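You operate a simulated robot arm through the tools that you are given. There is no shell and no other tool.

The job below is to be done with a simulated robot arm. You get a single attempt, and the scene is never put back.

## Task
Bleed the fuel, then set the stop lever to run.
Fine: fuel tap open, bleed knob open, prime till the sight glass clears, knob shut. Where these are worked on the way, their far stop is far enough and under half their travel is too little: bleed knob.
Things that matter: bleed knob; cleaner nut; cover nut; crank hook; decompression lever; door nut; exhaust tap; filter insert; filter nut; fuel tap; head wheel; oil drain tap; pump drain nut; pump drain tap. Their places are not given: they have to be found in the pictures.

Only the result counts: the job must be done as asked and must still hold three seconds after the hand-in. Knocking over, shifting, dropping, spilling or breaking anything else fails it.

## Robot
A 7-joint arm with a fingered hand, fixed in place. Base frame: the origin is at the foot of the arm, x ahead of it, y to its left, z up. Readings come in m, degrees, newtons and seconds.
Its first joint turns from -69.0 to 172.0 degrees. Payload 5 kg.
The tool frame sits at the grasp point between the pads (the TCP): z along the fingers, y along the line on which they close. The tips reach 0.032 m beyond it. Largest opening 0.16 m; the body of the gripper starts 0.089 m behind the TCP. The gripper is a hand of 3 fingers: y runs from the thumb to the fingers, the wrist lies at [0, 0, -0.252] in the tool frame, and closing takes about 1.5 s.
Orientation is that of the tool frame in the base frame, as [roll, pitch, yaw] about the fixed x, y, z axes, in that order (R = Rz(yaw) Ry(pitch) Rx(roll)). With the fingers straight down and closing along the base's y, the tool's x points along the base's -x, its y along +y and its z along -z.

## Interface
- The arm moves only by the tool play_rows. Its arguments are lists of equal length, an entry for each row: "linear": the shift along the tool's x, y, z in m, a list of three; "angular": the turn, a rotation vector about the tool's x, y, z in degrees, a list of three. In form: {"linear": [[x, y, z], ...], "angular": [[ax, ay, az], ...]}. A call has 1 to 20 rows; each row is the pose to reach, as a shift and turn from the pose commanded when the call began, along the tool's axes at that moment. "grip" is the gripper command, from -1 (fully open) to 1 (shut), values between in proportion, set as the call begins (left out, the last holds). Each row takes 0.2 s and may step no farther than 0.05 m and 8.6 degrees from the row before; otherwise, or with a gripper value out of range, the whole call is refused. Where a pose cannot be reached the arm comes as near as it can. A force on the tool above 90 N (or 10 N above the force at the start of the call, whichever is more), or a blocked arm, ends the call early, and 0.2 s more pass. The fingers move at their own pace (about 0.108 m/s each) and stop on an object; they squeeze with about 22 N. The grip force told is the motor's: it shows also when the fingers shut on nothing. Time passes only in rows, and 0.2 s behind the last, so rows that repeat a pose let the fingers close. It gives the time, the measured TCP pose, the force on the tool (base axes), the opening and the grip force at its end, in the units of the frame above (readings bear some noise), with the torque about the TCP (base axes, N m) and any sound that the robot's microphone picked up.
- Cameras (640 x 400 px; columns grow to the right, rows downward): "scene" is fixed at [0.2188, 0.6499, 1.6546]; the picture's right is [-0.62, -0.79, 0.00], its down [-0.44, 0.34, -0.83] and it looks along [0.66, -0.51, -0.55] (base axes); focal length 324 px, centre (320, 200). "wrist" rides on the gripper at [0.065, -0.004, -0.116] in the tool frame; the picture's right is [0.06, 1.00, 0.00], its down [-0.87, 0.05, -0.49] and it looks along [-0.49, 0.03, 0.87] (tool axes); focal length 261 px, centre (320, 200).
- capture(camera): a new picture of that camera. It takes no simulated time.
- move_column(by): slides the trunk up (or, below 0, down) by that many m; the arm rides with it, the base frame stays. It gives what a move gives, with no picture.
- curl_fingers(finger1, finger2, thumb_bend): sets how far each is bent, from 0 (flat) to 1 (curled in); at 0.3 the hand is open as for a grip, at 0.7 the pads meet at the TCP. One left out holds its place. A second passes; each finger stops where it meets its share of the squeeze, and holds until it gets a number again. A gripper value or a shape takes the hand back. It gives what a move gives, with no picture; readings hold the bend of each and the force on the fingers (four entries, about 0 where the hand has none), thumb and palm.
- set_grasp(shape): the hand has 3 fingers and takes this shape, open, in about a second: jaw (thumb against the fingers, like two jaws); tri (thumb and two fingers); tip (a fingertip pinch); poke (one finger out to press); point (the index stretched); flat (the hand flat); cup (the hand cupped); fist (a fist). The gripper value then closes the fingers along that shape, each until it touches; the sizes above hold for jaw. It gives what a move gives, with no picture.
- measure_at(camera, pixels): for up to 12 pixels [column, row] of the newest picture of that camera ("zoom" is the newest enlarged one), the place [x, y, z] in the base frame of the surface seen there, good to about 0.002 m. It takes no simulated time.
- zoom(camera, box): a new picture of the part [left, top, right, bottom] of that camera's present view, enlarged. It takes no simulated time.
- close_job(): hands the job in; it is judged then, once.

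Unless the task says otherwise, let go and move clear before handing in.

The tools are called after "Call:" by a JSON object that holds its "api" and its "payload". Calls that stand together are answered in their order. play_rows: Moves the arm, as the interface text tells. Its arguments: {"type":"object","properties":{"linear":{"type":"array","items":{"type":"array","items":{"type":"number"}}},"angular":{"type":"array","items":{"type":"array","items":{"type":"number"}}},"grip":{"type":"number"}},"required":["linear","angular"]} The other tools are called the same way: move_column (by) slides the trunk up or down; set_grasp (shape) gives the hand a shape; curl_fingers (finger1, finger2, thumb_bend) moves the fingers one by one; capture (camera) takes a picture; measure_at (camera, pixels) gives the place of the surface under pixels of a picture; zoom (camera, box) takes an enlarged picture of a part of a camera's view; close_job () hands the job in.

At the start:

```text
time_s: 0.0
ee_pos: [0.4587, 0.1404, 1.4195]
ee_rot: [-180.0, 0.0, -179.9]
force: [0.1, -0.6, 0.1]
wrist_torque: [0.0, -0.02, 0.03]
finger_gap: 0.1597
grip_force: 0.0
shape: jaw
bend: [0.3, 0.3, 0.3]
finger forces: [0.0, 0.0, 0.0, 0.0, 0.0, 0.0]
trunk travel left (down, up): [-0.625, 0.315]
```

scene: 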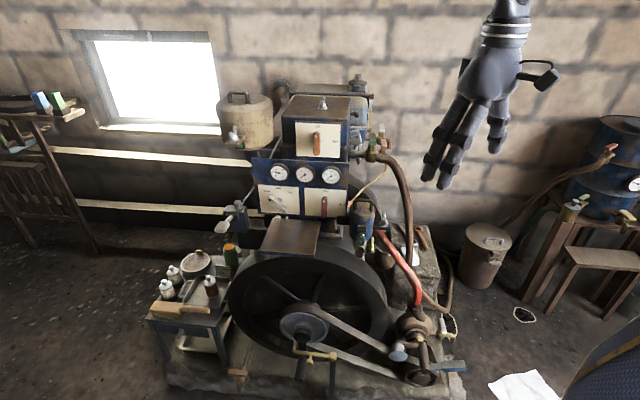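
wrist: 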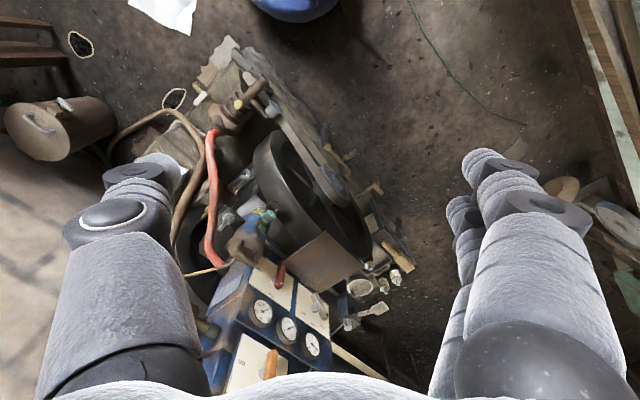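

The scene picture shows a stationary diesel engine with a blue gauge panel (around 300,190), a fuel tank at (245,115), and various taps. I'll zoom in on parts of it to identify the controls.

Call:
{"api": "zoom", "payload": {"camera": "scene", "box": [210, 70, 400, 190]}}

Call:
{"api": "zoom", "payload": {"camera": "scene", "box": [210, 150, 400, 270]}}

Call:
{"api": "zoom", "payload": {"camera": "scene", "box": [330, 190, 480, 290]}}

Call:
{"api": "zoom", "payload": {"camera": "scene", "box": [340, 280, 500, 390]}}

Call:
{"api": "zoom", "payload": {"camera": "scene", "box": [130, 210, 290, 330]}}

Call:
{"api": "zoom", "payload": {"camera": "scene", "box": [500, 100, 640, 260]}}

```text
3.33 times, centred on (305, 130) of scene
```

zoom: 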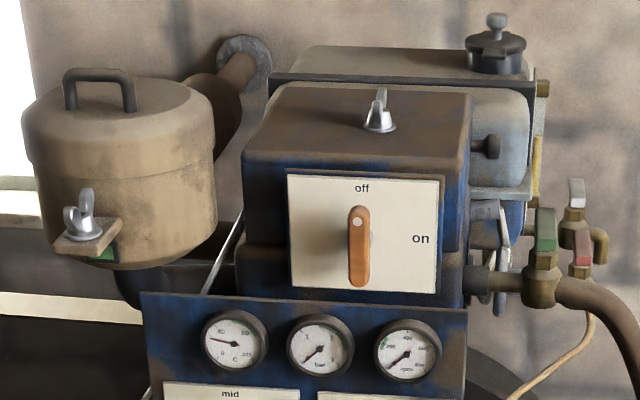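

```text
3.33 times, centred on (305, 210) of scene
```

zoom: 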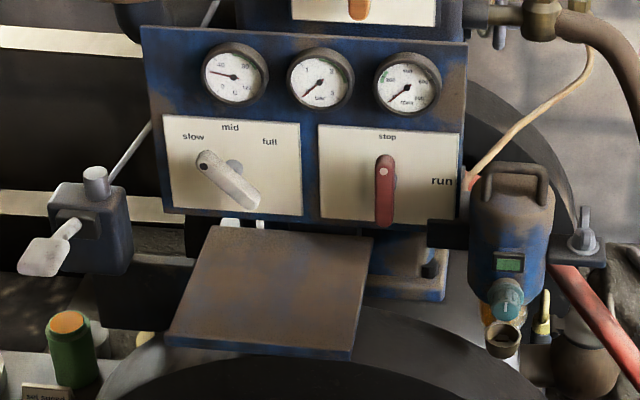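

```text
4.00 times, centred on (405, 240) of scene
```

zoom: 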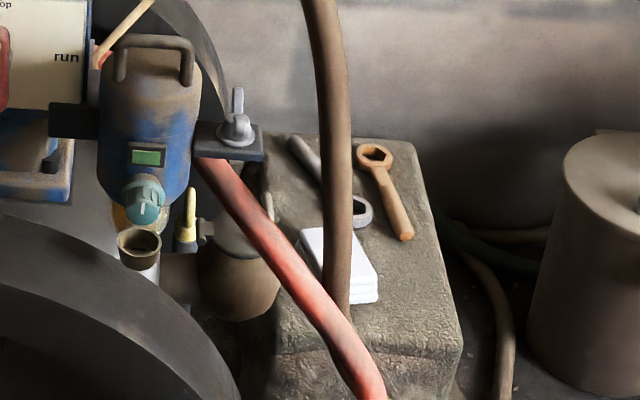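

```text
3.64 times, centred on (420, 335) of scene
```

zoom: 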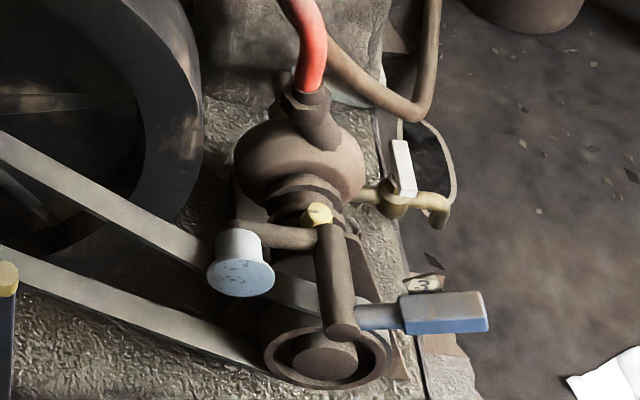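

```text
3.33 times, centred on (210, 270) of scene
```

zoom: 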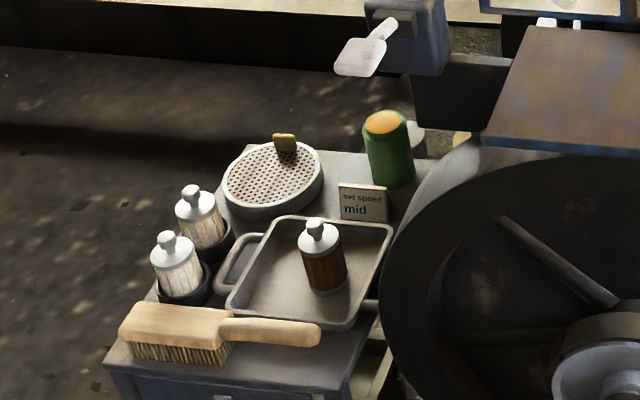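

```text
2.50 times, centred on (570, 180) of scene
```

zoom: 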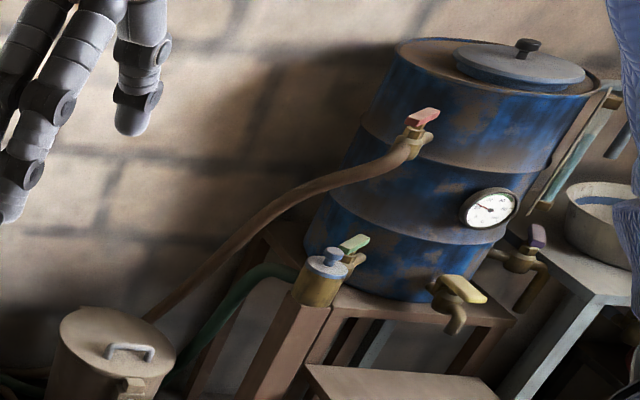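

The overview shows a filter with a teal knob and green window near (365,222), a red stop lever at (323,207), and several taps. I'll zoom in further and measure these places.

Call:
{"api": "zoom", "payload": {"camera": "scene", "box": [345, 190, 405, 260]}}

Call:
{"api": "zoom", "payload": {"camera": "scene", "box": [340, 110, 410, 170]}}

Call:
{"api": "zoom", "payload": {"camera": "scene", "box": [205, 190, 275, 250]}}

Call:
{"api": "zoom", "payload": {"camera": "scene", "box": [250, 180, 350, 240]}}

Call:
{"api": "measure_at", "payload": {"camera": "scene", "pixels": [[323, 207], [366, 218], [364, 238], [373, 150], [382, 145], [230, 222], [245, 115], [317, 140], [398, 352], [455, 366], [418, 318], [320, 354]]}}

Call:
{"api": "measure_at", "payload": {"camera": "scene", "pixels": [[445, 330], [245, 217], [239, 205], [610, 150], [573, 200], [628, 215], [640, 200], [400, 235], [357, 85], [321, 103], [238, 133], [290, 240]]}}

```text
5.71 times, centred on (375, 225) of scene
```

zoom: 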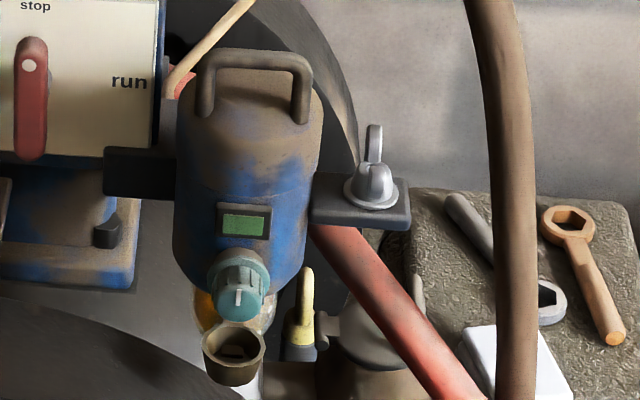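

```text
6.67 times, centred on (375, 140) of scene
```

zoom: 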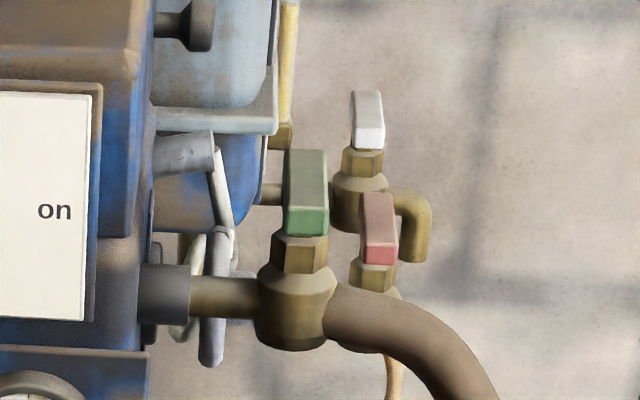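

```text
6.67 times, centred on (240, 220) of scene
```

zoom: 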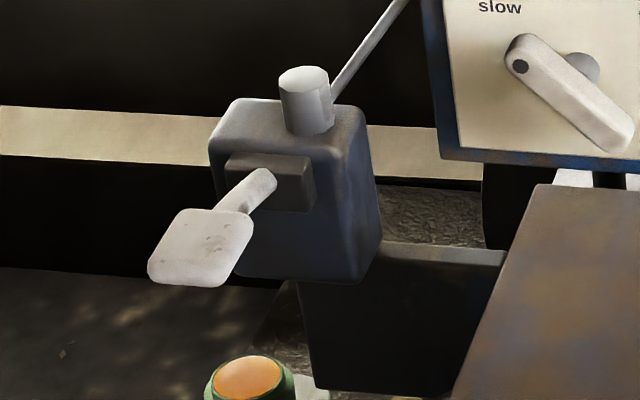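

```text
6.40 times, centred on (300, 210) of scene
```

zoom: 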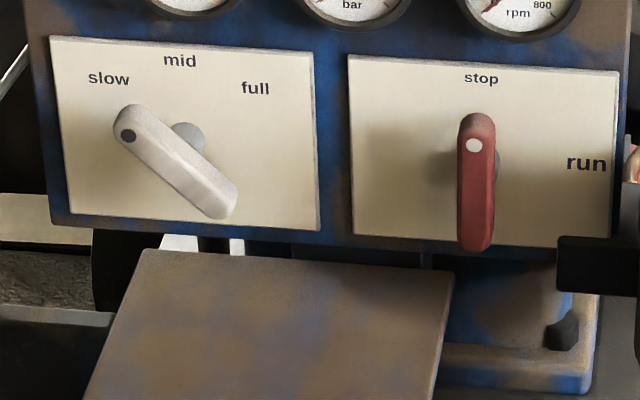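

```text
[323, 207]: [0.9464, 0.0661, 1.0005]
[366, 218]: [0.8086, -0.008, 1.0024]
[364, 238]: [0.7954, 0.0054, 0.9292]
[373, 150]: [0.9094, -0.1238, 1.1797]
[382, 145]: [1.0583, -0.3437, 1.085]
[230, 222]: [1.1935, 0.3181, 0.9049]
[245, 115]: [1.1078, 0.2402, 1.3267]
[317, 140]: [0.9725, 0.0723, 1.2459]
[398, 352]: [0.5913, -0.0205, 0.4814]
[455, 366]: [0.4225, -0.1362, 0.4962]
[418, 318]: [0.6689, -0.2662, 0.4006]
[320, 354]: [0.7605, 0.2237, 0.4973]
```

```text
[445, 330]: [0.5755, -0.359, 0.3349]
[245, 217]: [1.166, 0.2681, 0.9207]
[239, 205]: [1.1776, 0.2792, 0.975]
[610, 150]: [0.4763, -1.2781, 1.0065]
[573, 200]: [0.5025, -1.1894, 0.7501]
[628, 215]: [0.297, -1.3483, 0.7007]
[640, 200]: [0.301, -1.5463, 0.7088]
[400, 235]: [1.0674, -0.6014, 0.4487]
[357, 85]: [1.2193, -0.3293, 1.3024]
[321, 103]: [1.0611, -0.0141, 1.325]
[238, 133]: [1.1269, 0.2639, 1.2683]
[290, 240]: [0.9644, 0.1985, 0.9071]
```

The taps cluster near scene (372,140), (384,145), (382,128), and the filter's teal knob is at about (367,229). I'll measure these finely and zoom on the fuel lines.

Call:
{"api": "measure_at", "payload": {"camera": "scene", "pixels": [[372.7, 140], [384, 144], [384.5, 147], [382.2, 128], [370, 157], [383.5, 151], [379, 140], [354, 200], [367, 228.5], [366.8, 233], [360, 244], [366, 231]]}}

Call:
{"api": "zoom", "payload": {"camera": "scene", "box": [355, 205, 385, 255]}}

Call:
{"api": "zoom", "payload": {"camera": "scene", "box": [280, 330, 350, 380]}}

Call:
{"api": "zoom", "payload": {"camera": "scene", "box": [385, 300, 475, 385]}}

Call:
{"api": "capture", "payload": {"camera": "wrist"}}

Call:
{"api": "zoom", "payload": {"camera": "wrist", "box": [180, 180, 340, 300]}}

Call:
{"api": "zoom", "payload": {"camera": "wrist", "box": [170, 50, 330, 170]}}

```text
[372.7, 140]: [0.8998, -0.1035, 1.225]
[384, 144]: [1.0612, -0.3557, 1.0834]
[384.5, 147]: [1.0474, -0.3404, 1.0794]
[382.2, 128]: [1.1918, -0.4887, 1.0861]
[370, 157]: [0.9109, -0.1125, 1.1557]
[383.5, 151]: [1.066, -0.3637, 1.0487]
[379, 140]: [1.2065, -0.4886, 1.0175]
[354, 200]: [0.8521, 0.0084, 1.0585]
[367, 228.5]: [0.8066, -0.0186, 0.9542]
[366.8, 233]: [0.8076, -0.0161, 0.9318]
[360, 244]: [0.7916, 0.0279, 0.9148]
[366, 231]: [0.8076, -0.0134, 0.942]
```

```text
8.00 times, centred on (370, 230) of scene
```

zoom: 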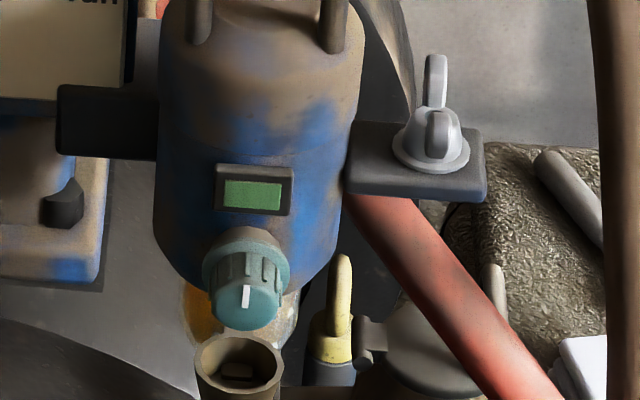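

```text
8.00 times, centred on (315, 355) of scene
```

zoom: 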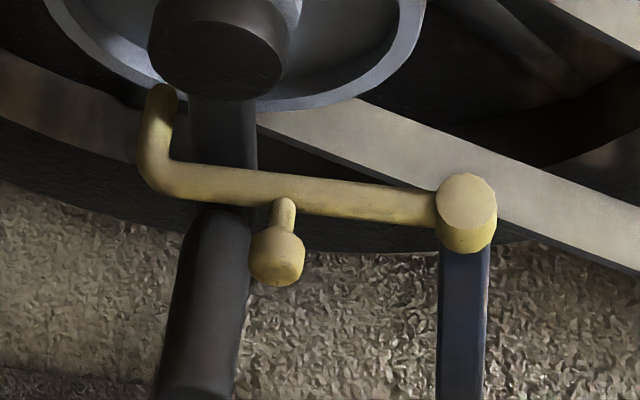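

```text
4.71 times, centred on (430, 342) of scene
```

zoom: 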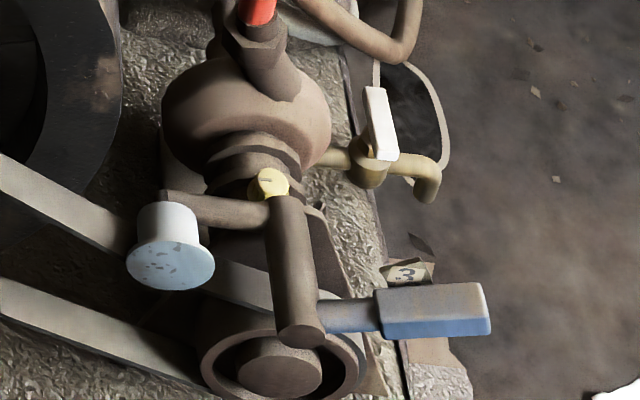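

```text
taken
```

wrist: 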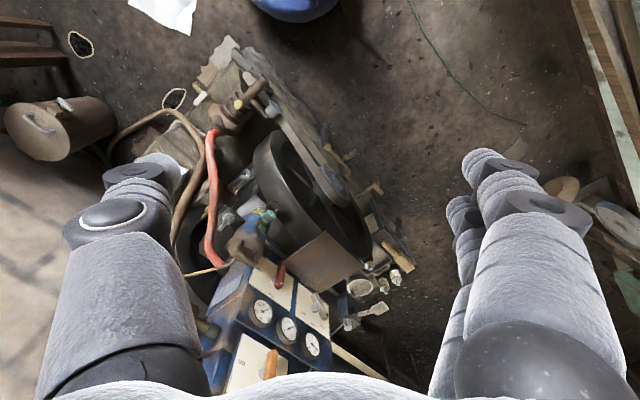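

```text
3.33 times, centred on (260, 240) of wrist
```

zoom: 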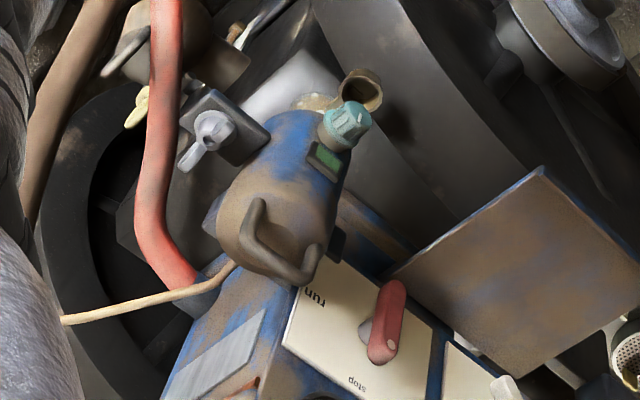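

```text
3.33 times, centred on (250, 110) of wrist
```

zoom: 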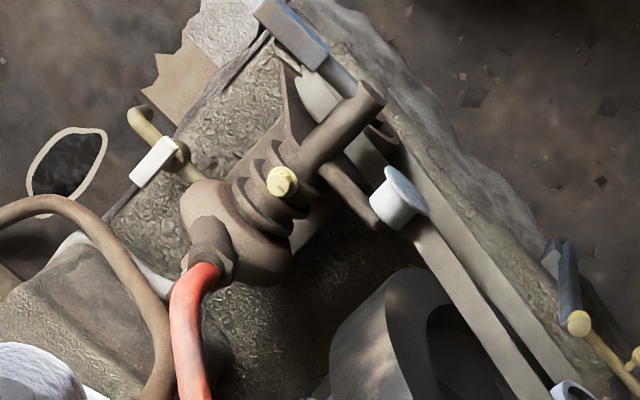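

The wrist view shows the thin tan pipe running from the filter toward the red-handled tap, and the bleed knob at about (0.807,-0.016,0.94). I'll move the arm to the right and tilt it forward to see the tap cluster better.

Call:
{"api": "play_rows", "payload": {"linear": [[0, -0.045, -0.01], [0, -0.09, -0.02], [0, -0.135, -0.03], [0, -0.18, -0.04], [0, -0.225, -0.05], [0, -0.27, -0.06], [0, -0.315, -0.07], [0, -0.36, -0.08], [0, -0.405, -0.09], [0, -0.45, -0.1], [0, -0.495, -0.11], [0, -0.54, -0.12]], "angular": [[0, -4, 0], [0, -8, 0], [0, -12, 0], [0, -16, 0], [0, -20, 0], [0, -24, 0], [0, -28, 0], [0, -32, 0], [0, -36, 0], [0, -40, 0], [0, -43, 0], [0, -45, 0]]}}

Call:
{"api": "capture", "payload": {"camera": "wrist"}}

Call:
{"api": "capture", "payload": {"camera": "scene"}}

```text
time_s: 2.6
ee_pos: [0.5798, -0.3204, 1.4818]
ee_rot: [179.2, 45.2, 180.0]
force: [-0.7, -0.5, -0.9]
wrist_torque: [0.06, 0.03, 0.04]
finger_gap: 0.1598
grip_force: 0.0
shape: jaw
bend: [0.3, 0.3, 0.3]
finger forces: [0.1, 0.0, 0.0, 0.0, 0.0, 0.0]
out of reach, approached as far as the arm can: row 7, 8, 9, 10, 11, 12
trunk travel left (down, up): [-0.625, 0.315]
```

```text
taken
```

wrist: 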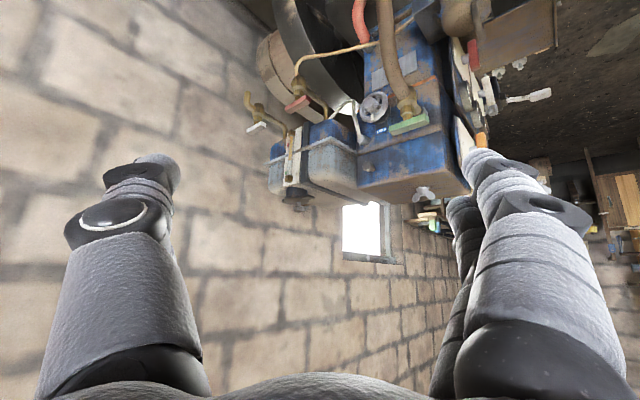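

```text
taken
```

scene: 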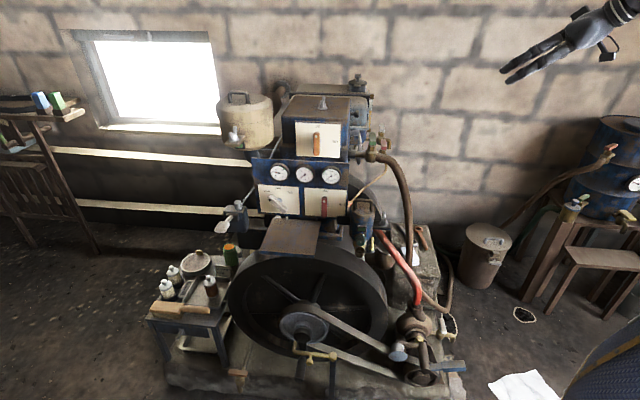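

The picture is upside down now; the tap cluster is at the top (250–430, 40–200). I'll zoom in on it.

Call:
{"api": "zoom", "payload": {"camera": "wrist", "box": [230, 0, 470, 150]}}

Call:
{"api": "zoom", "payload": {"camera": "wrist", "box": [240, 60, 360, 135]}}

Call:
{"api": "zoom", "payload": {"camera": "wrist", "box": [340, 60, 460, 210]}}

Call:
{"api": "measure_at", "payload": {"camera": "wrist", "pixels": [[296, 103], [257, 126], [408, 124], [375, 106], [358, 48], [288, 150], [330, 170], [395, 178], [302, 62], [248, 100], [470, 55], [420, 192]]}}

```text
2.67 times, centred on (350, 75) of wrist
```

zoom: 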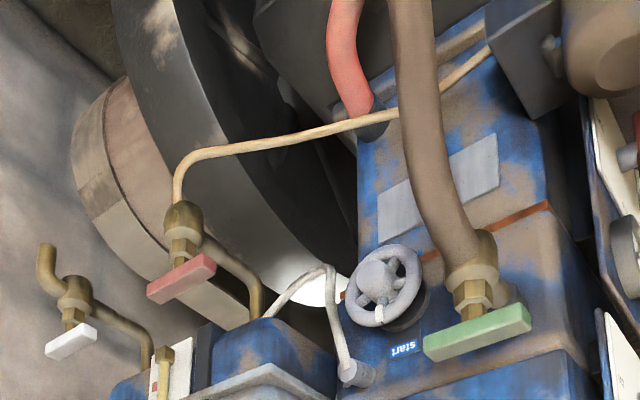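

```text
5.33 times, centred on (300, 98) of wrist
```

zoom: 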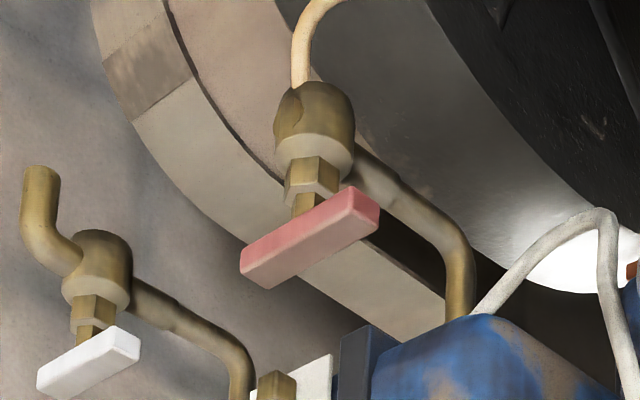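

```text
2.67 times, centred on (400, 135) of wrist
```

zoom: 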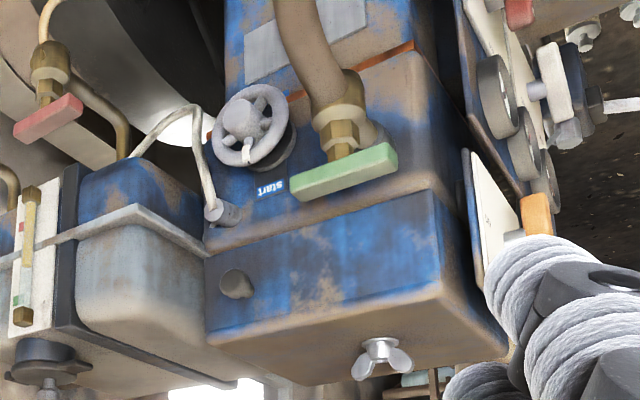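

```text
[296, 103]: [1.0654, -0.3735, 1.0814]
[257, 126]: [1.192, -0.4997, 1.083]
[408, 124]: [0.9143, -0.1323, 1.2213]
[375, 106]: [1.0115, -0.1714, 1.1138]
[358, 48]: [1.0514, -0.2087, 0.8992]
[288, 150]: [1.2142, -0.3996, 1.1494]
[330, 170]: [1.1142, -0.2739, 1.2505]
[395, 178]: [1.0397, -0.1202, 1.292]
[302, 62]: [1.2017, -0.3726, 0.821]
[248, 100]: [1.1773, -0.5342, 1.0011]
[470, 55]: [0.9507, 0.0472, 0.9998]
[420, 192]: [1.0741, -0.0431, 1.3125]
```

The red-handled tap at (1.065,-0.374,1.081) sits between the tank and the thin line to the filter, so it is the fuel tap, and its handle lies across the pipe. Next I'll bring the wrist camera in front of the filter to look at the bleed knob and sight glass.

Call:
{"api": "play_rows", "payload": {"linear": [[0.0217, 0.0308, 0.0207], [0.0434, 0.0615, 0.0415], [0.065, 0.0923, 0.0622], [0.0867, 0.123, 0.083], [0.1084, 0.1538, 0.1037], [0.1301, 0.1846, 0.1244], [0.1518, 0.2154, 0.1452], [0.1735, 0.2462, 0.1659], [0.1951, 0.2769, 0.1866], [0.2168, 0.3077, 0.2074], [0.2385, 0.3385, 0.2281], [0.2602, 0.3692, 0.2489], [0.2819, 0.4, 0.2696]], "angular": [[0, 1.15, 0], [0, 2.3, 0], [0, 3.45, 0], [0, 4.6, 0], [0, 5.75, 0], [0, 6.9, 0], [0, 8.05, 0], [0, 9.2, 0], [0, 10.35, 0], [0, 11.5, 0], [0, 12.65, 0], [0, 13.8, 0], [0, 15, 0]]}}

Call:
{"api": "capture", "payload": {"camera": "wrist"}}

Call:
{"api": "zoom", "payload": {"camera": "wrist", "box": [200, 80, 440, 230]}}

```text
time_s: 5.4
ee_pos: [0.5718, 0.0791, 1.095]
ee_rot: [180.0, 30.0, -179.8]
force: [-0.1, -0.1, 0.4]
wrist_torque: [-0.03, 0.01, 0.03]
finger_gap: 0.16
grip_force: 0.1
shape: jaw
bend: [0.3, 0.3, 0.3]
finger forces: [0.0, 0.0, 0.0, 0.0, 0.0, 0.0]
trunk travel left (down, up): [-0.625, 0.315]
```

```text
taken
```

wrist: 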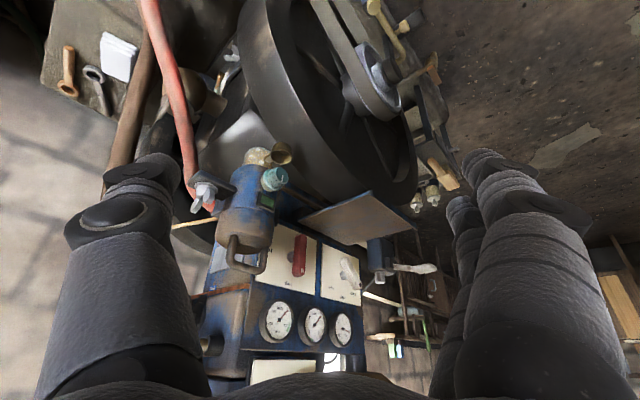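

```text
2.67 times, centred on (320, 155) of wrist
```

zoom: 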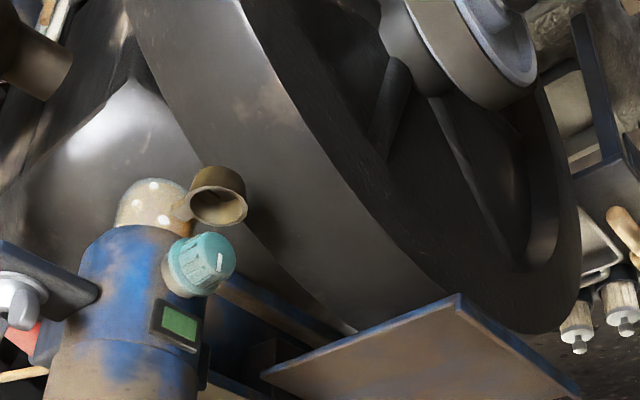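

The arm reached (0.572,0.079,1.095). A glass bowl with bubbles shows under the filter at wrist (258,157), next to the teal knob at (272,180); I'll zoom closer there and at the left-hand paddle at (410,268).

Call:
{"api": "zoom", "payload": {"camera": "wrist", "box": [220, 130, 310, 220]}}

Call:
{"api": "zoom", "payload": {"camera": "wrist", "box": [340, 220, 460, 300]}}

Call:
{"api": "zoom", "payload": {"camera": "wrist", "box": [260, 220, 380, 300]}}

Call:
{"api": "measure_at", "payload": {"camera": "wrist", "pixels": [[258, 157], [272, 180], [281, 153], [250, 205], [299, 255], [410, 268], [350, 270], [265, 202], [378, 247], [303, 240], [295, 272], [203, 197]]}}

```text
4.44 times, centred on (265, 175) of wrist
```

zoom: 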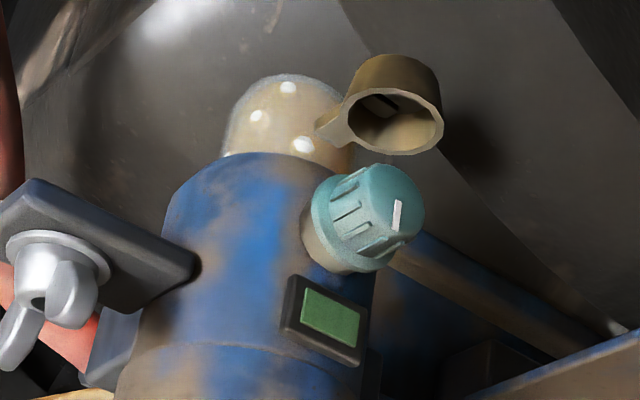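

```text
5.00 times, centred on (400, 260) of wrist
```

zoom: 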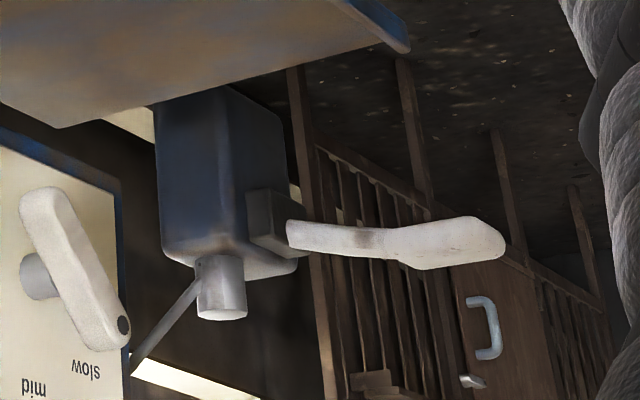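

```text
5.00 times, centred on (320, 260) of wrist
```

zoom: 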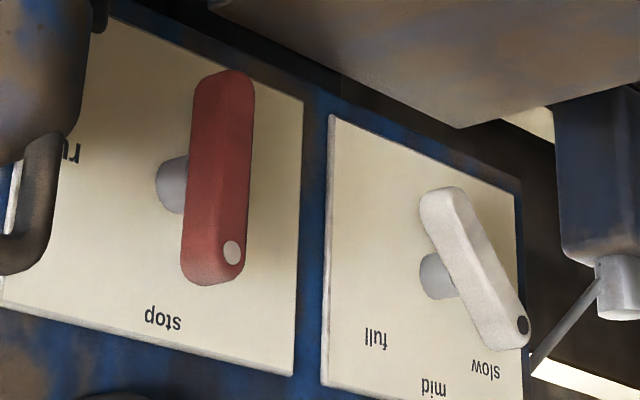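

```text
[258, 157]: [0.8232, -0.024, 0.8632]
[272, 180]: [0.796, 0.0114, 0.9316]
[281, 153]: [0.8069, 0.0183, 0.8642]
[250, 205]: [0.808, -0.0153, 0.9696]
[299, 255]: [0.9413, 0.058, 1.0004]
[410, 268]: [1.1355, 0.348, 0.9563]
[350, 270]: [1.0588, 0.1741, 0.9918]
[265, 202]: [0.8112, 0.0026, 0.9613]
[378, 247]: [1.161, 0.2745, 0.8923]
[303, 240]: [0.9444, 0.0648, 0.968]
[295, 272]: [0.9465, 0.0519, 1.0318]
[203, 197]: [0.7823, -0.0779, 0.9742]
```

The sight glass bowl shows bubbles at (258,157), the bleed knob has a white pointer mark, and a white paddle sticks out of the pump block at wrist (394–436, 267). I'll measure the paddle and look closer at the lower pump for a competing primer.

Call:
{"api": "measure_at", "payload": {"camera": "wrist", "pixels": [[395, 267], [400, 268], [405, 268], [415, 268], [425, 267], [434, 268], [428, 272], [428, 264], [388, 264], [380, 280], [365, 240], [370, 270]]}}

Call:
{"api": "measure_at", "payload": {"camera": "scene", "pixels": [[222, 227], [222, 223], [222, 231], [228.7, 218.5], [218, 228], [226, 224], [231, 216], [216, 231], [238, 203], [238, 225], [246, 228], [232, 206]]}}

Call:
{"api": "zoom", "payload": {"camera": "wrist", "box": [350, 0, 470, 80]}}

Call:
{"api": "zoom", "payload": {"camera": "wrist", "box": [40, 20, 240, 150]}}

```text
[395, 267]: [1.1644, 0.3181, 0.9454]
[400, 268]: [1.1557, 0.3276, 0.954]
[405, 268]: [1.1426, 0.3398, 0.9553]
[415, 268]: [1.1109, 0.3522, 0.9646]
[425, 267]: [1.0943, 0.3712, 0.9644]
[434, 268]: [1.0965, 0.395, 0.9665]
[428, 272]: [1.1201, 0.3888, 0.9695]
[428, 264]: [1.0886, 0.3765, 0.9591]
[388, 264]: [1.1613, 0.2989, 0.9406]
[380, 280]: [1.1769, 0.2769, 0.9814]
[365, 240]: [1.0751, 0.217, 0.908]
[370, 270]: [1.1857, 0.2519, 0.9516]
```

```text
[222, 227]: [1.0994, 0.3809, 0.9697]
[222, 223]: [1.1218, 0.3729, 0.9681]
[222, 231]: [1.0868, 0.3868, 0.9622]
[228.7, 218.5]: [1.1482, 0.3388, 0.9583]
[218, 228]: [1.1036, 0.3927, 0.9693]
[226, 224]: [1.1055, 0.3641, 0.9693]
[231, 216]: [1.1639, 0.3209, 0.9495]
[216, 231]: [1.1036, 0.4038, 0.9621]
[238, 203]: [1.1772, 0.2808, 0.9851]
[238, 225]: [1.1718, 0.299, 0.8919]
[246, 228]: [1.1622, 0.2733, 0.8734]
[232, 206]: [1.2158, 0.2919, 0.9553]
```

```text
5.00 times, centred on (410, 40) of wrist
```

zoom: 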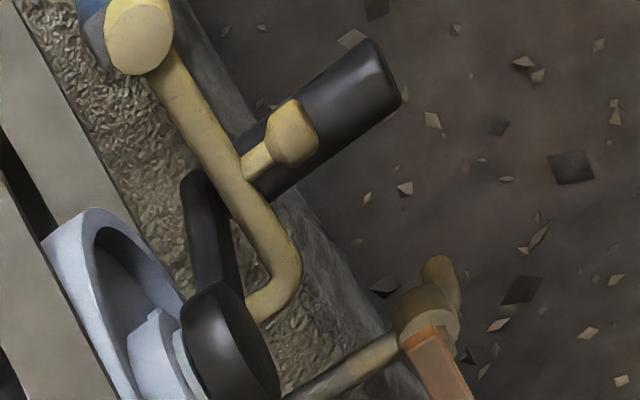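

```text
3.08 times, centred on (140, 85) of wrist
```

zoom: 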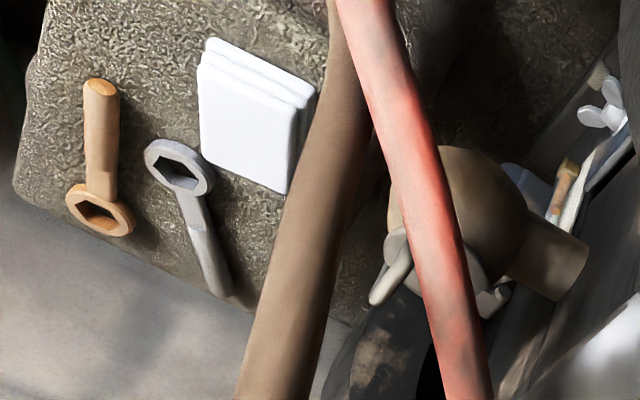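

The paddle's top lies at about z 0.967 from (1.15,0.34) to (1.10,0.40). Now I'll take detailed measurements of the knob, the stop lever and the red tap handle geometry.

Call:
{"api": "zoom", "payload": {"camera": "wrist", "box": [250, 160, 298, 190]}}

Call:
{"api": "measure_at", "payload": {"camera": "zoom", "pixels": [[320, 200], [300, 150], [250, 200], [200, 250], [350, 300], [400, 200], [360, 130], [420, 250], [300, 270], [240, 300], [160, 300], [350, 230]]}}

Call:
{"api": "zoom", "payload": {"camera": "scene", "box": [355, 215, 379, 245]}}

Call:
{"api": "measure_at", "payload": {"camera": "zoom", "pixels": [[300, 260], [320, 250], [280, 250], [300, 210], [350, 210], [250, 210], [300, 170], [300, 290], [300, 120], [330, 330], [260, 280], [340, 280]]}}

```text
13.33 times, centred on (274, 175) of wrist
```

zoom: 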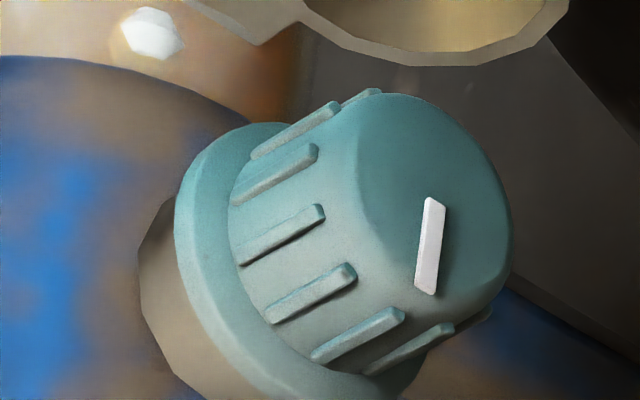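

```text
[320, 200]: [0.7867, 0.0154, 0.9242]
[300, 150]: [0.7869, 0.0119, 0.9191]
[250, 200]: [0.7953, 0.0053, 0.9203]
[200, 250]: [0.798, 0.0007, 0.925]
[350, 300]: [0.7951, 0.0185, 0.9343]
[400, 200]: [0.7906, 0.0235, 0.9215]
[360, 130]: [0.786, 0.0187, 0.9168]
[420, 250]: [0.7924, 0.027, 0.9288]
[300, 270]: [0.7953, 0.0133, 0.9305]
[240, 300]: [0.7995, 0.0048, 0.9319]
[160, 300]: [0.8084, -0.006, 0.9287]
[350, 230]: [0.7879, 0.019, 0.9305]
```

```text
13.33 times, centred on (367, 230) of scene
```

zoom: 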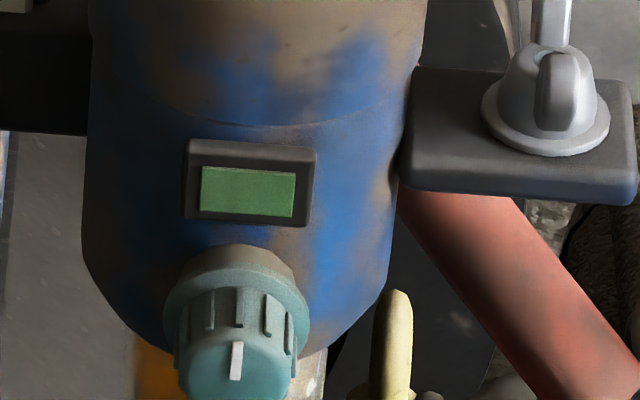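

```text
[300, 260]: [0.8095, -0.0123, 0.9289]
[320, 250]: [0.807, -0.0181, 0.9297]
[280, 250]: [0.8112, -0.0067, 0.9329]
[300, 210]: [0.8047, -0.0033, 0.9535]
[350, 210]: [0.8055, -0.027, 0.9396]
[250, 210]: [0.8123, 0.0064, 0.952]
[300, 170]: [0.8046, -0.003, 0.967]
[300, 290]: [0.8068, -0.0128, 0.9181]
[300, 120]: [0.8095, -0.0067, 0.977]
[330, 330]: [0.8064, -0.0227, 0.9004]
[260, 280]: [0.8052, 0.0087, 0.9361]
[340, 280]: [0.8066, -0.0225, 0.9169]
```

The knob's face centre is near (0.792,0.026,0.925) with its axis pointing along roughly (-0.7,0.7,0), mark pointing up. Now I'll measure the red tap handle, the stop lever and the cup beneath the knob in detail.

Call:
{"api": "zoom", "payload": {"camera": "scene", "box": [372, 125, 396, 155]}}

Call:
{"api": "measure_at", "payload": {"camera": "zoom", "pixels": [[315, 190], [320, 210], [325, 230], [330, 245], [335, 265], [300, 215], [345, 215], [310, 180], [330, 290], [335, 320], [300, 310], [340, 345]]}}

Call:
{"api": "zoom", "payload": {"camera": "wrist", "box": [250, 135, 298, 165]}}

Call:
{"api": "measure_at", "payload": {"camera": "zoom", "pixels": [[330, 230], [350, 260], [400, 290], [460, 280], [490, 240], [430, 200], [400, 100], [430, 60], [280, 240], [200, 200], [150, 250], [230, 120]]}}

Call:
{"api": "zoom", "payload": {"camera": "wrist", "box": [256, 225, 336, 275]}}

Call:
{"api": "measure_at", "payload": {"camera": "zoom", "pixels": [[340, 100], [340, 150], [340, 200], [335, 250], [330, 300], [330, 340], [340, 370], [250, 225], [280, 230], [200, 250], [450, 250], [300, 370]]}}

```text
13.33 times, centred on (384, 140) of scene
```

zoom: 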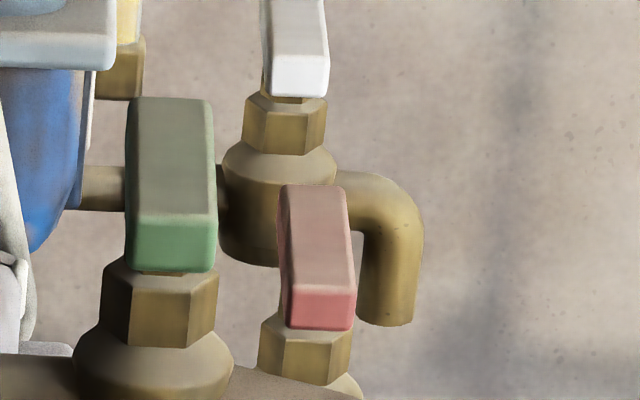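

```text
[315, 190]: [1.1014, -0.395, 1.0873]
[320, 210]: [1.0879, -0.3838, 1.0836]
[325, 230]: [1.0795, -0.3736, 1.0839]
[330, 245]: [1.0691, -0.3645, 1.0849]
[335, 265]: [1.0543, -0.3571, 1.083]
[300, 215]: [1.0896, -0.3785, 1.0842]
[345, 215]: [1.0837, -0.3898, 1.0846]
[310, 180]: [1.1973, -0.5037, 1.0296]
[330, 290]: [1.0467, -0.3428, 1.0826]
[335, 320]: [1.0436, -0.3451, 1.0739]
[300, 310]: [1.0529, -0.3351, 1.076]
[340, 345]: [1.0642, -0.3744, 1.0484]
```

```text
13.33 times, centred on (274, 150) of wrist
```

zoom: 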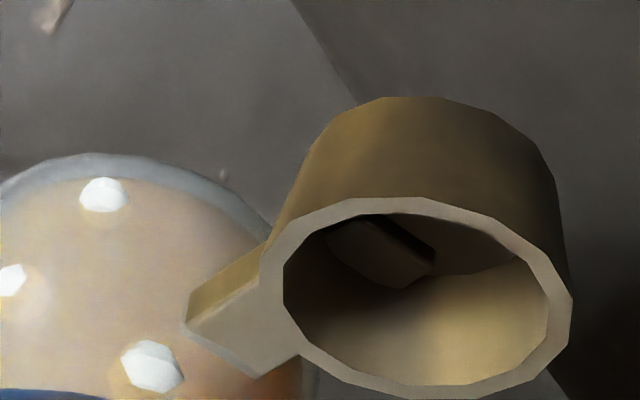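

```text
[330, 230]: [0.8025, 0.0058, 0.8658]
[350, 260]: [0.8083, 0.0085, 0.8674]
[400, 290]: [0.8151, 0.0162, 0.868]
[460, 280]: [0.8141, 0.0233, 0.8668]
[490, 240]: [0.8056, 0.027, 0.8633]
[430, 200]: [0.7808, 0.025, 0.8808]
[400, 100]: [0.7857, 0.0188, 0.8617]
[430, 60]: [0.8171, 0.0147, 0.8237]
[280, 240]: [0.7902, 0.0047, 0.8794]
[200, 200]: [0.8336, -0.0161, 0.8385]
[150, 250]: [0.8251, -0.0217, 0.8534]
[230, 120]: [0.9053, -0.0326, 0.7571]
```

```text
8.00 times, centred on (296, 250) of wrist
```

zoom: 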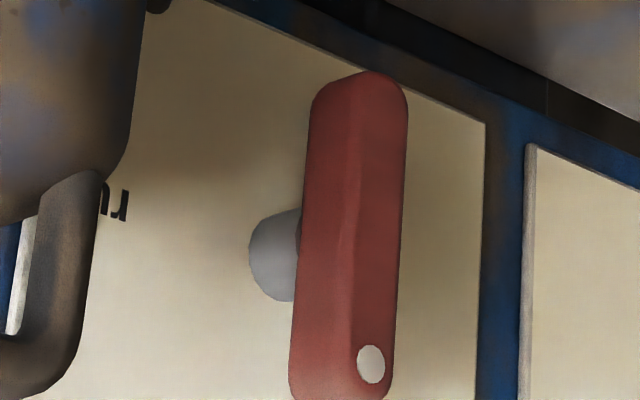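

```text
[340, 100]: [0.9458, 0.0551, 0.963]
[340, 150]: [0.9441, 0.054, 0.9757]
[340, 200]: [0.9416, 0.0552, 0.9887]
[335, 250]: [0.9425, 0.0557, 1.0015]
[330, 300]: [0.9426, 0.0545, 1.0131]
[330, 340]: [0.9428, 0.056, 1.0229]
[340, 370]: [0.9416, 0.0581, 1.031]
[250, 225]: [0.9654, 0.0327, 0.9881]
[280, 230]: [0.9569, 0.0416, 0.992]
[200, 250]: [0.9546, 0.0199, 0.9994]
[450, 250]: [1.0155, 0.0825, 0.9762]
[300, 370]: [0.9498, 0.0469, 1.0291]
```

The red tap handle runs from (1.045,-0.343) to (1.10,-0.395) at z≈1.084, and the stop lever runs vertically at (0.943,0.056) with its dot up at "stop". I'll try the poke shape here in free space to see the fingertip's place.

Call:
{"api": "set_grasp", "payload": {"shape": "poke"}}

Call:
{"api": "capture", "payload": {"camera": "wrist"}}

Call:
{"api": "capture", "payload": {"camera": "scene"}}

Call:
{"api": "zoom", "payload": {"camera": "scene", "box": [400, 80, 600, 240]}}

```text
time_s: 6.3
ee_pos: [0.5705, 0.0785, 1.0937]
ee_rot: [180.0, 30.0, -179.9]
force: [0.1, 0.4, -0.8]
wrist_torque: [0.0, -0.01, 0.0]
finger_gap: 0.0004
grip_force: 0.1
shape: poke
bend: [1.0, 1.0, 0.46]
finger forces: [0.1, 0.0, 0.0, 0.0, 0.1, 0.1]
trunk travel left (down, up): [-0.625, 0.315]
```

```text
taken
```

wrist: 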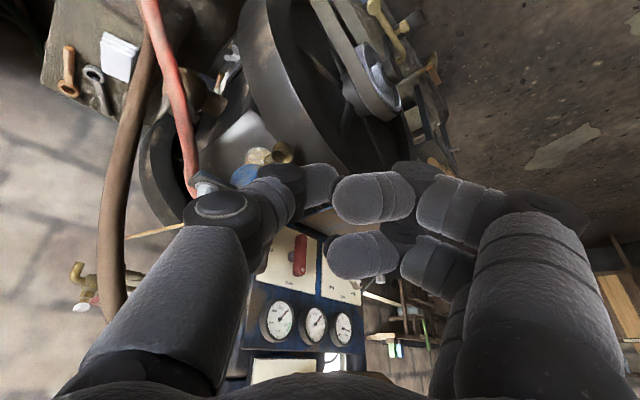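

```text
taken
```

scene: 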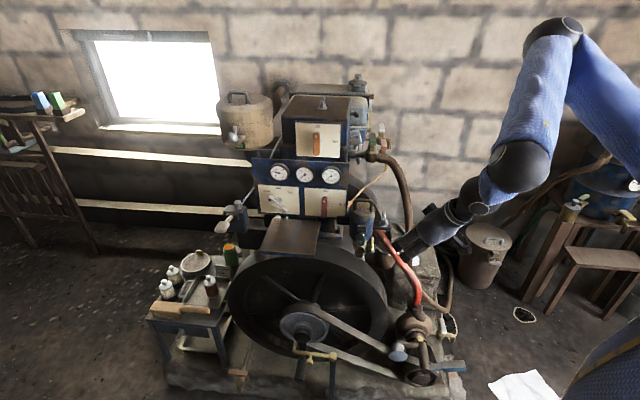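

```text
2.50 times, centred on (500, 160) of scene
```

zoom: 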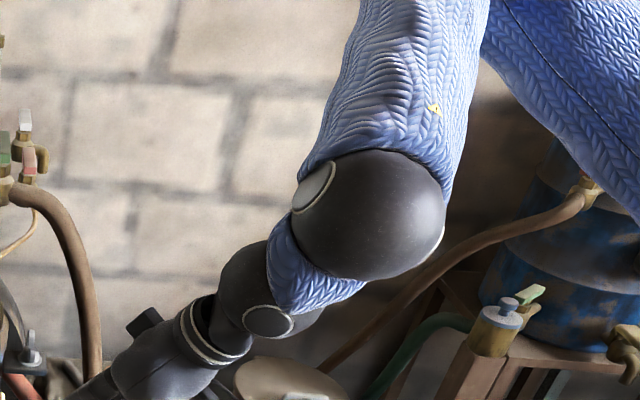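

In poke shape both fingers curl and the thumb stays half out (tip near (320,185)). I'll compare it with the point shape.

Call:
{"api": "set_grasp", "payload": {"shape": "point"}}

Call:
{"api": "capture", "payload": {"camera": "wrist"}}

Call:
{"api": "measure_at", "payload": {"camera": "wrist", "pixels": [[470, 160], [480, 165], [320, 185], [460, 210]]}}

```text
time_s: 7.2
ee_pos: [0.57, 0.0783, 1.0943]
ee_rot: [-180.0, 29.9, -179.9]
force: [0.4, 0.2, -0.8]
wrist_torque: [-0.03, 0.01, 0.03]
finger_gap: 0.0
grip_force: 0.1
shape: point
bend: [0.24, 1.0, 0.47]
finger forces: [0.0, 0.0, 0.0, 0.0, 0.1, 0.1]
trunk travel left (down, up): [-0.625, 0.315]
```

```text
taken
```

wrist: 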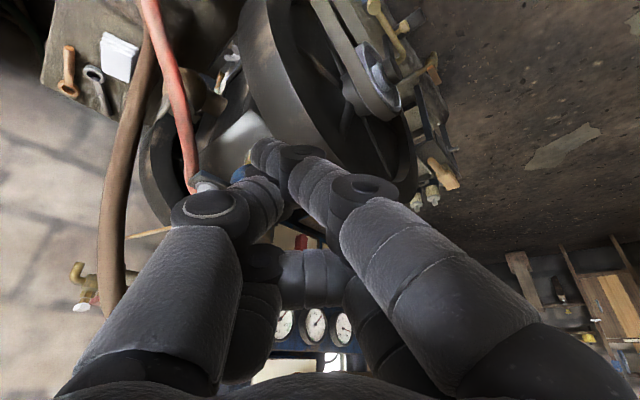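

```text
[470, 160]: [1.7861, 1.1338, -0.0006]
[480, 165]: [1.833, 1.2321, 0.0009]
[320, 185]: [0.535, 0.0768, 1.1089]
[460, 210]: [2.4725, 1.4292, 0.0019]
```

In the point shape the index reaches out to about wrist (262,152). I'll measure along it to get its tip relative to the TCP.

Call:
{"api": "measure_at", "payload": {"camera": "wrist", "pixels": [[258, 145], [263, 152], [268, 160], [280, 160], [300, 165], [320, 190], [360, 190], [250, 152], [262, 195], [210, 205], [320, 270], [400, 240]]}}

Call:
{"api": "zoom", "payload": {"camera": "wrist", "box": [220, 120, 340, 200]}}

```text
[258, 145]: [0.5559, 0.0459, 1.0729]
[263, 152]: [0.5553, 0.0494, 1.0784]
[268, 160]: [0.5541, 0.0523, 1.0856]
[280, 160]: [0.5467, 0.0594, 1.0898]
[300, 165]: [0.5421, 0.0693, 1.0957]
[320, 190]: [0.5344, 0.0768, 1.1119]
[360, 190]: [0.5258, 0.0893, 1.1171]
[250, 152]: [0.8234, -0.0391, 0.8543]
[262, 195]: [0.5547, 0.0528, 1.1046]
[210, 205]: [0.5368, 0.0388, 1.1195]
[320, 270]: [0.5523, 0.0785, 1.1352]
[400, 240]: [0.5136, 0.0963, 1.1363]
```

```text
5.00 times, centred on (280, 160) of wrist
```

zoom: 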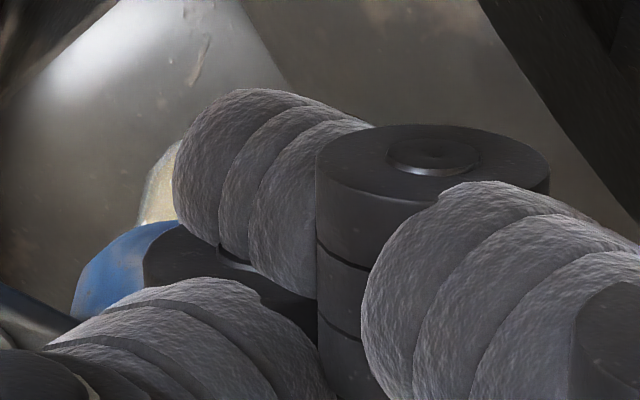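

The point shape leaves the index tip only about 0.01 beyond the TCP and off to the side, so it is not handy. I'll look at the tip shape, open and shut, as a probe and for the knob.

Call:
{"api": "set_grasp", "payload": {"shape": "tip"}}

Call:
{"api": "capture", "payload": {"camera": "wrist"}}

Call:
{"api": "play_rows", "payload": {"linear": [[0, 0, 0], [0, 0, 0], [0, 0, 0], [0, 0, 0], [0, 0, 0], [0, 0, 0], [0, 0, 0], [0, 0, 0]], "angular": [[0, 0, 0], [0, 0, 0], [0, 0, 0], [0, 0, 0], [0, 0, 0], [0, 0, 0], [0, 0, 0], [0, 0, 0]], "grip": 1}}

Call:
{"api": "capture", "payload": {"camera": "wrist"}}

```text
time_s: 8.1
ee_pos: [0.5706, 0.0775, 1.0956]
ee_rot: [180.0, 30.0, 180.0]
force: [0.5, -0.2, 0.1]
wrist_torque: [0.02, 0.01, 0.0]
finger_gap: 0.1093
grip_force: 0.1
shape: tip
bend: [0.57, 0.3, 0.52]
finger forces: [0.0, 0.1, 0.1, 0.1, 0.0, 0.1]
trunk travel left (down, up): [-0.625, 0.315]
```

```text
taken
```

wrist: 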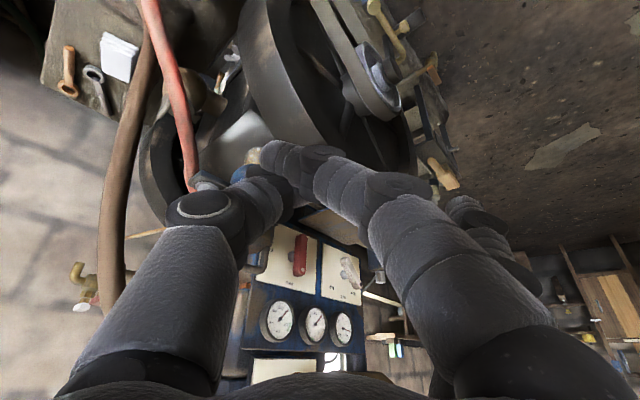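

```text
time_s: 9.9
ee_pos: [0.57, 0.0778, 1.0948]
ee_rot: [179.9, 30.1, -179.9]
force: [0.3, 0.8, -0.9]
wrist_torque: [0.03, -0.04, -0.02]
finger_gap: 0.0
grip_force: 21.5
shape: tip
bend: [0.73, 0.64, 0.66]
finger forces: [0.0, 0.0, 0.0, 0.0, 0.1, 0.0]
trunk travel left (down, up): [-0.625, 0.315]
```

```text
taken
```

wrist: 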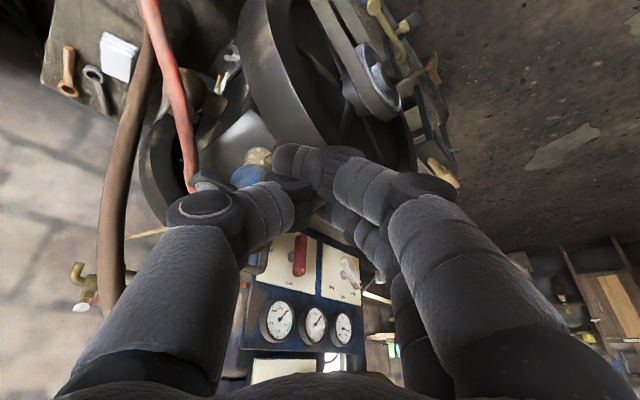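

Tip shape shut leaves the hand closed near the thumb line. I'll check how the jaw shape looks when shut, since it meets on the tool axis.

Call:
{"api": "set_grasp", "payload": {"shape": "jaw"}}

Call:
{"api": "play_rows", "payload": {"linear": [[0, 0, 0], [0, 0, 0], [0, 0, 0], [0, 0, 0], [0, 0, 0], [0, 0, 0], [0, 0, 0], [0, 0, 0]], "angular": [[0, 0, 0], [0, 0, 0], [0, 0, 0], [0, 0, 0], [0, 0, 0], [0, 0, 0], [0, 0, 0], [0, 0, 0]], "grip": 1}}

Call:
{"api": "capture", "payload": {"camera": "wrist"}}

Call:
{"api": "zoom", "payload": {"camera": "wrist", "box": [200, 120, 440, 270]}}

```text
time_s: 10.8
ee_pos: [0.5695, 0.0802, 1.0948]
ee_rot: [-180.0, 30.0, -179.9]
force: [-1.1, 0.7, 0.2]
wrist_torque: [0.0, 0.0, -0.03]
finger_gap: 0.1094
grip_force: 0.1
shape: jaw
bend: [0.66, 0.3, 0.52]
finger forces: [0.1, 0.0, 0.1, 0.0, 0.0, 0.0]
trunk travel left (down, up): [-0.625, 0.315]
```

```text
time_s: 12.6
ee_pos: [0.5701, 0.0791, 1.0948]
ee_rot: [-180.0, 30.0, -179.9]
force: [0.4, 0.5, 0.2]
wrist_torque: [0.0, -0.01, 0.0]
finger_gap: 0.0003
grip_force: 22.1
shape: jaw
bend: [0.72, 0.64, 0.66]
finger forces: [0.0, 0.1, 0.0, 0.1, 0.1, 0.0]
trunk travel left (down, up): [-0.625, 0.315]
```

```text
taken
```

wrist: 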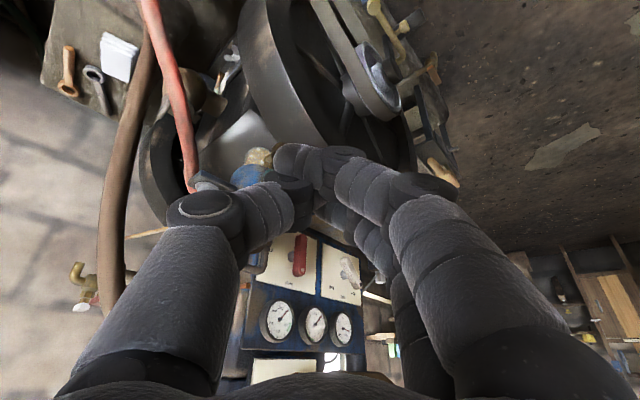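

```text
2.67 times, centred on (320, 195) of wrist
```

zoom: 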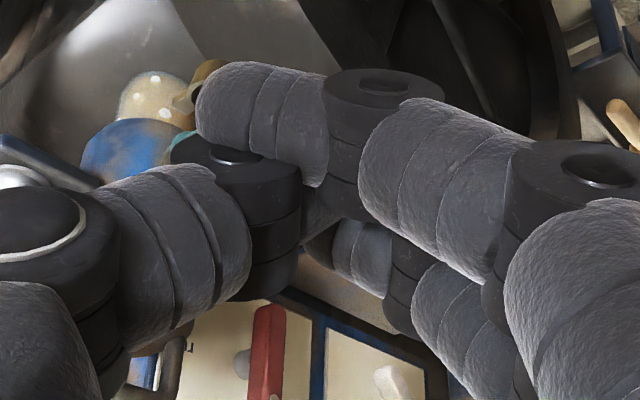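

Shut, the index's tip sits at wrist (285,158) next to the thumb. I'll measure the surface points to get the probe shape in the tool frame.

Call:
{"api": "measure_at", "payload": {"camera": "wrist", "pixels": [[278, 152], [280, 165], [290, 148], [300, 160], [305, 183], [290, 182], [265, 200], [340, 165], [350, 200], [370, 190], [330, 200], [340, 225]]}}

```text
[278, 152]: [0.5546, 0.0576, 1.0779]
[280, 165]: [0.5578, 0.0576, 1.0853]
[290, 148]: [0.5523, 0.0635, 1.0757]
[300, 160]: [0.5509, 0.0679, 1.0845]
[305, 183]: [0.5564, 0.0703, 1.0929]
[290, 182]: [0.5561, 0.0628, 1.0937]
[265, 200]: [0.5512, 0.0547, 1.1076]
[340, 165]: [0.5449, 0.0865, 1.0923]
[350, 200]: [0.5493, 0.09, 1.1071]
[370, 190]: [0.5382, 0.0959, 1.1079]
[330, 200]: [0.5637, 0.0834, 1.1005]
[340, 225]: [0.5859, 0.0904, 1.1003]
```

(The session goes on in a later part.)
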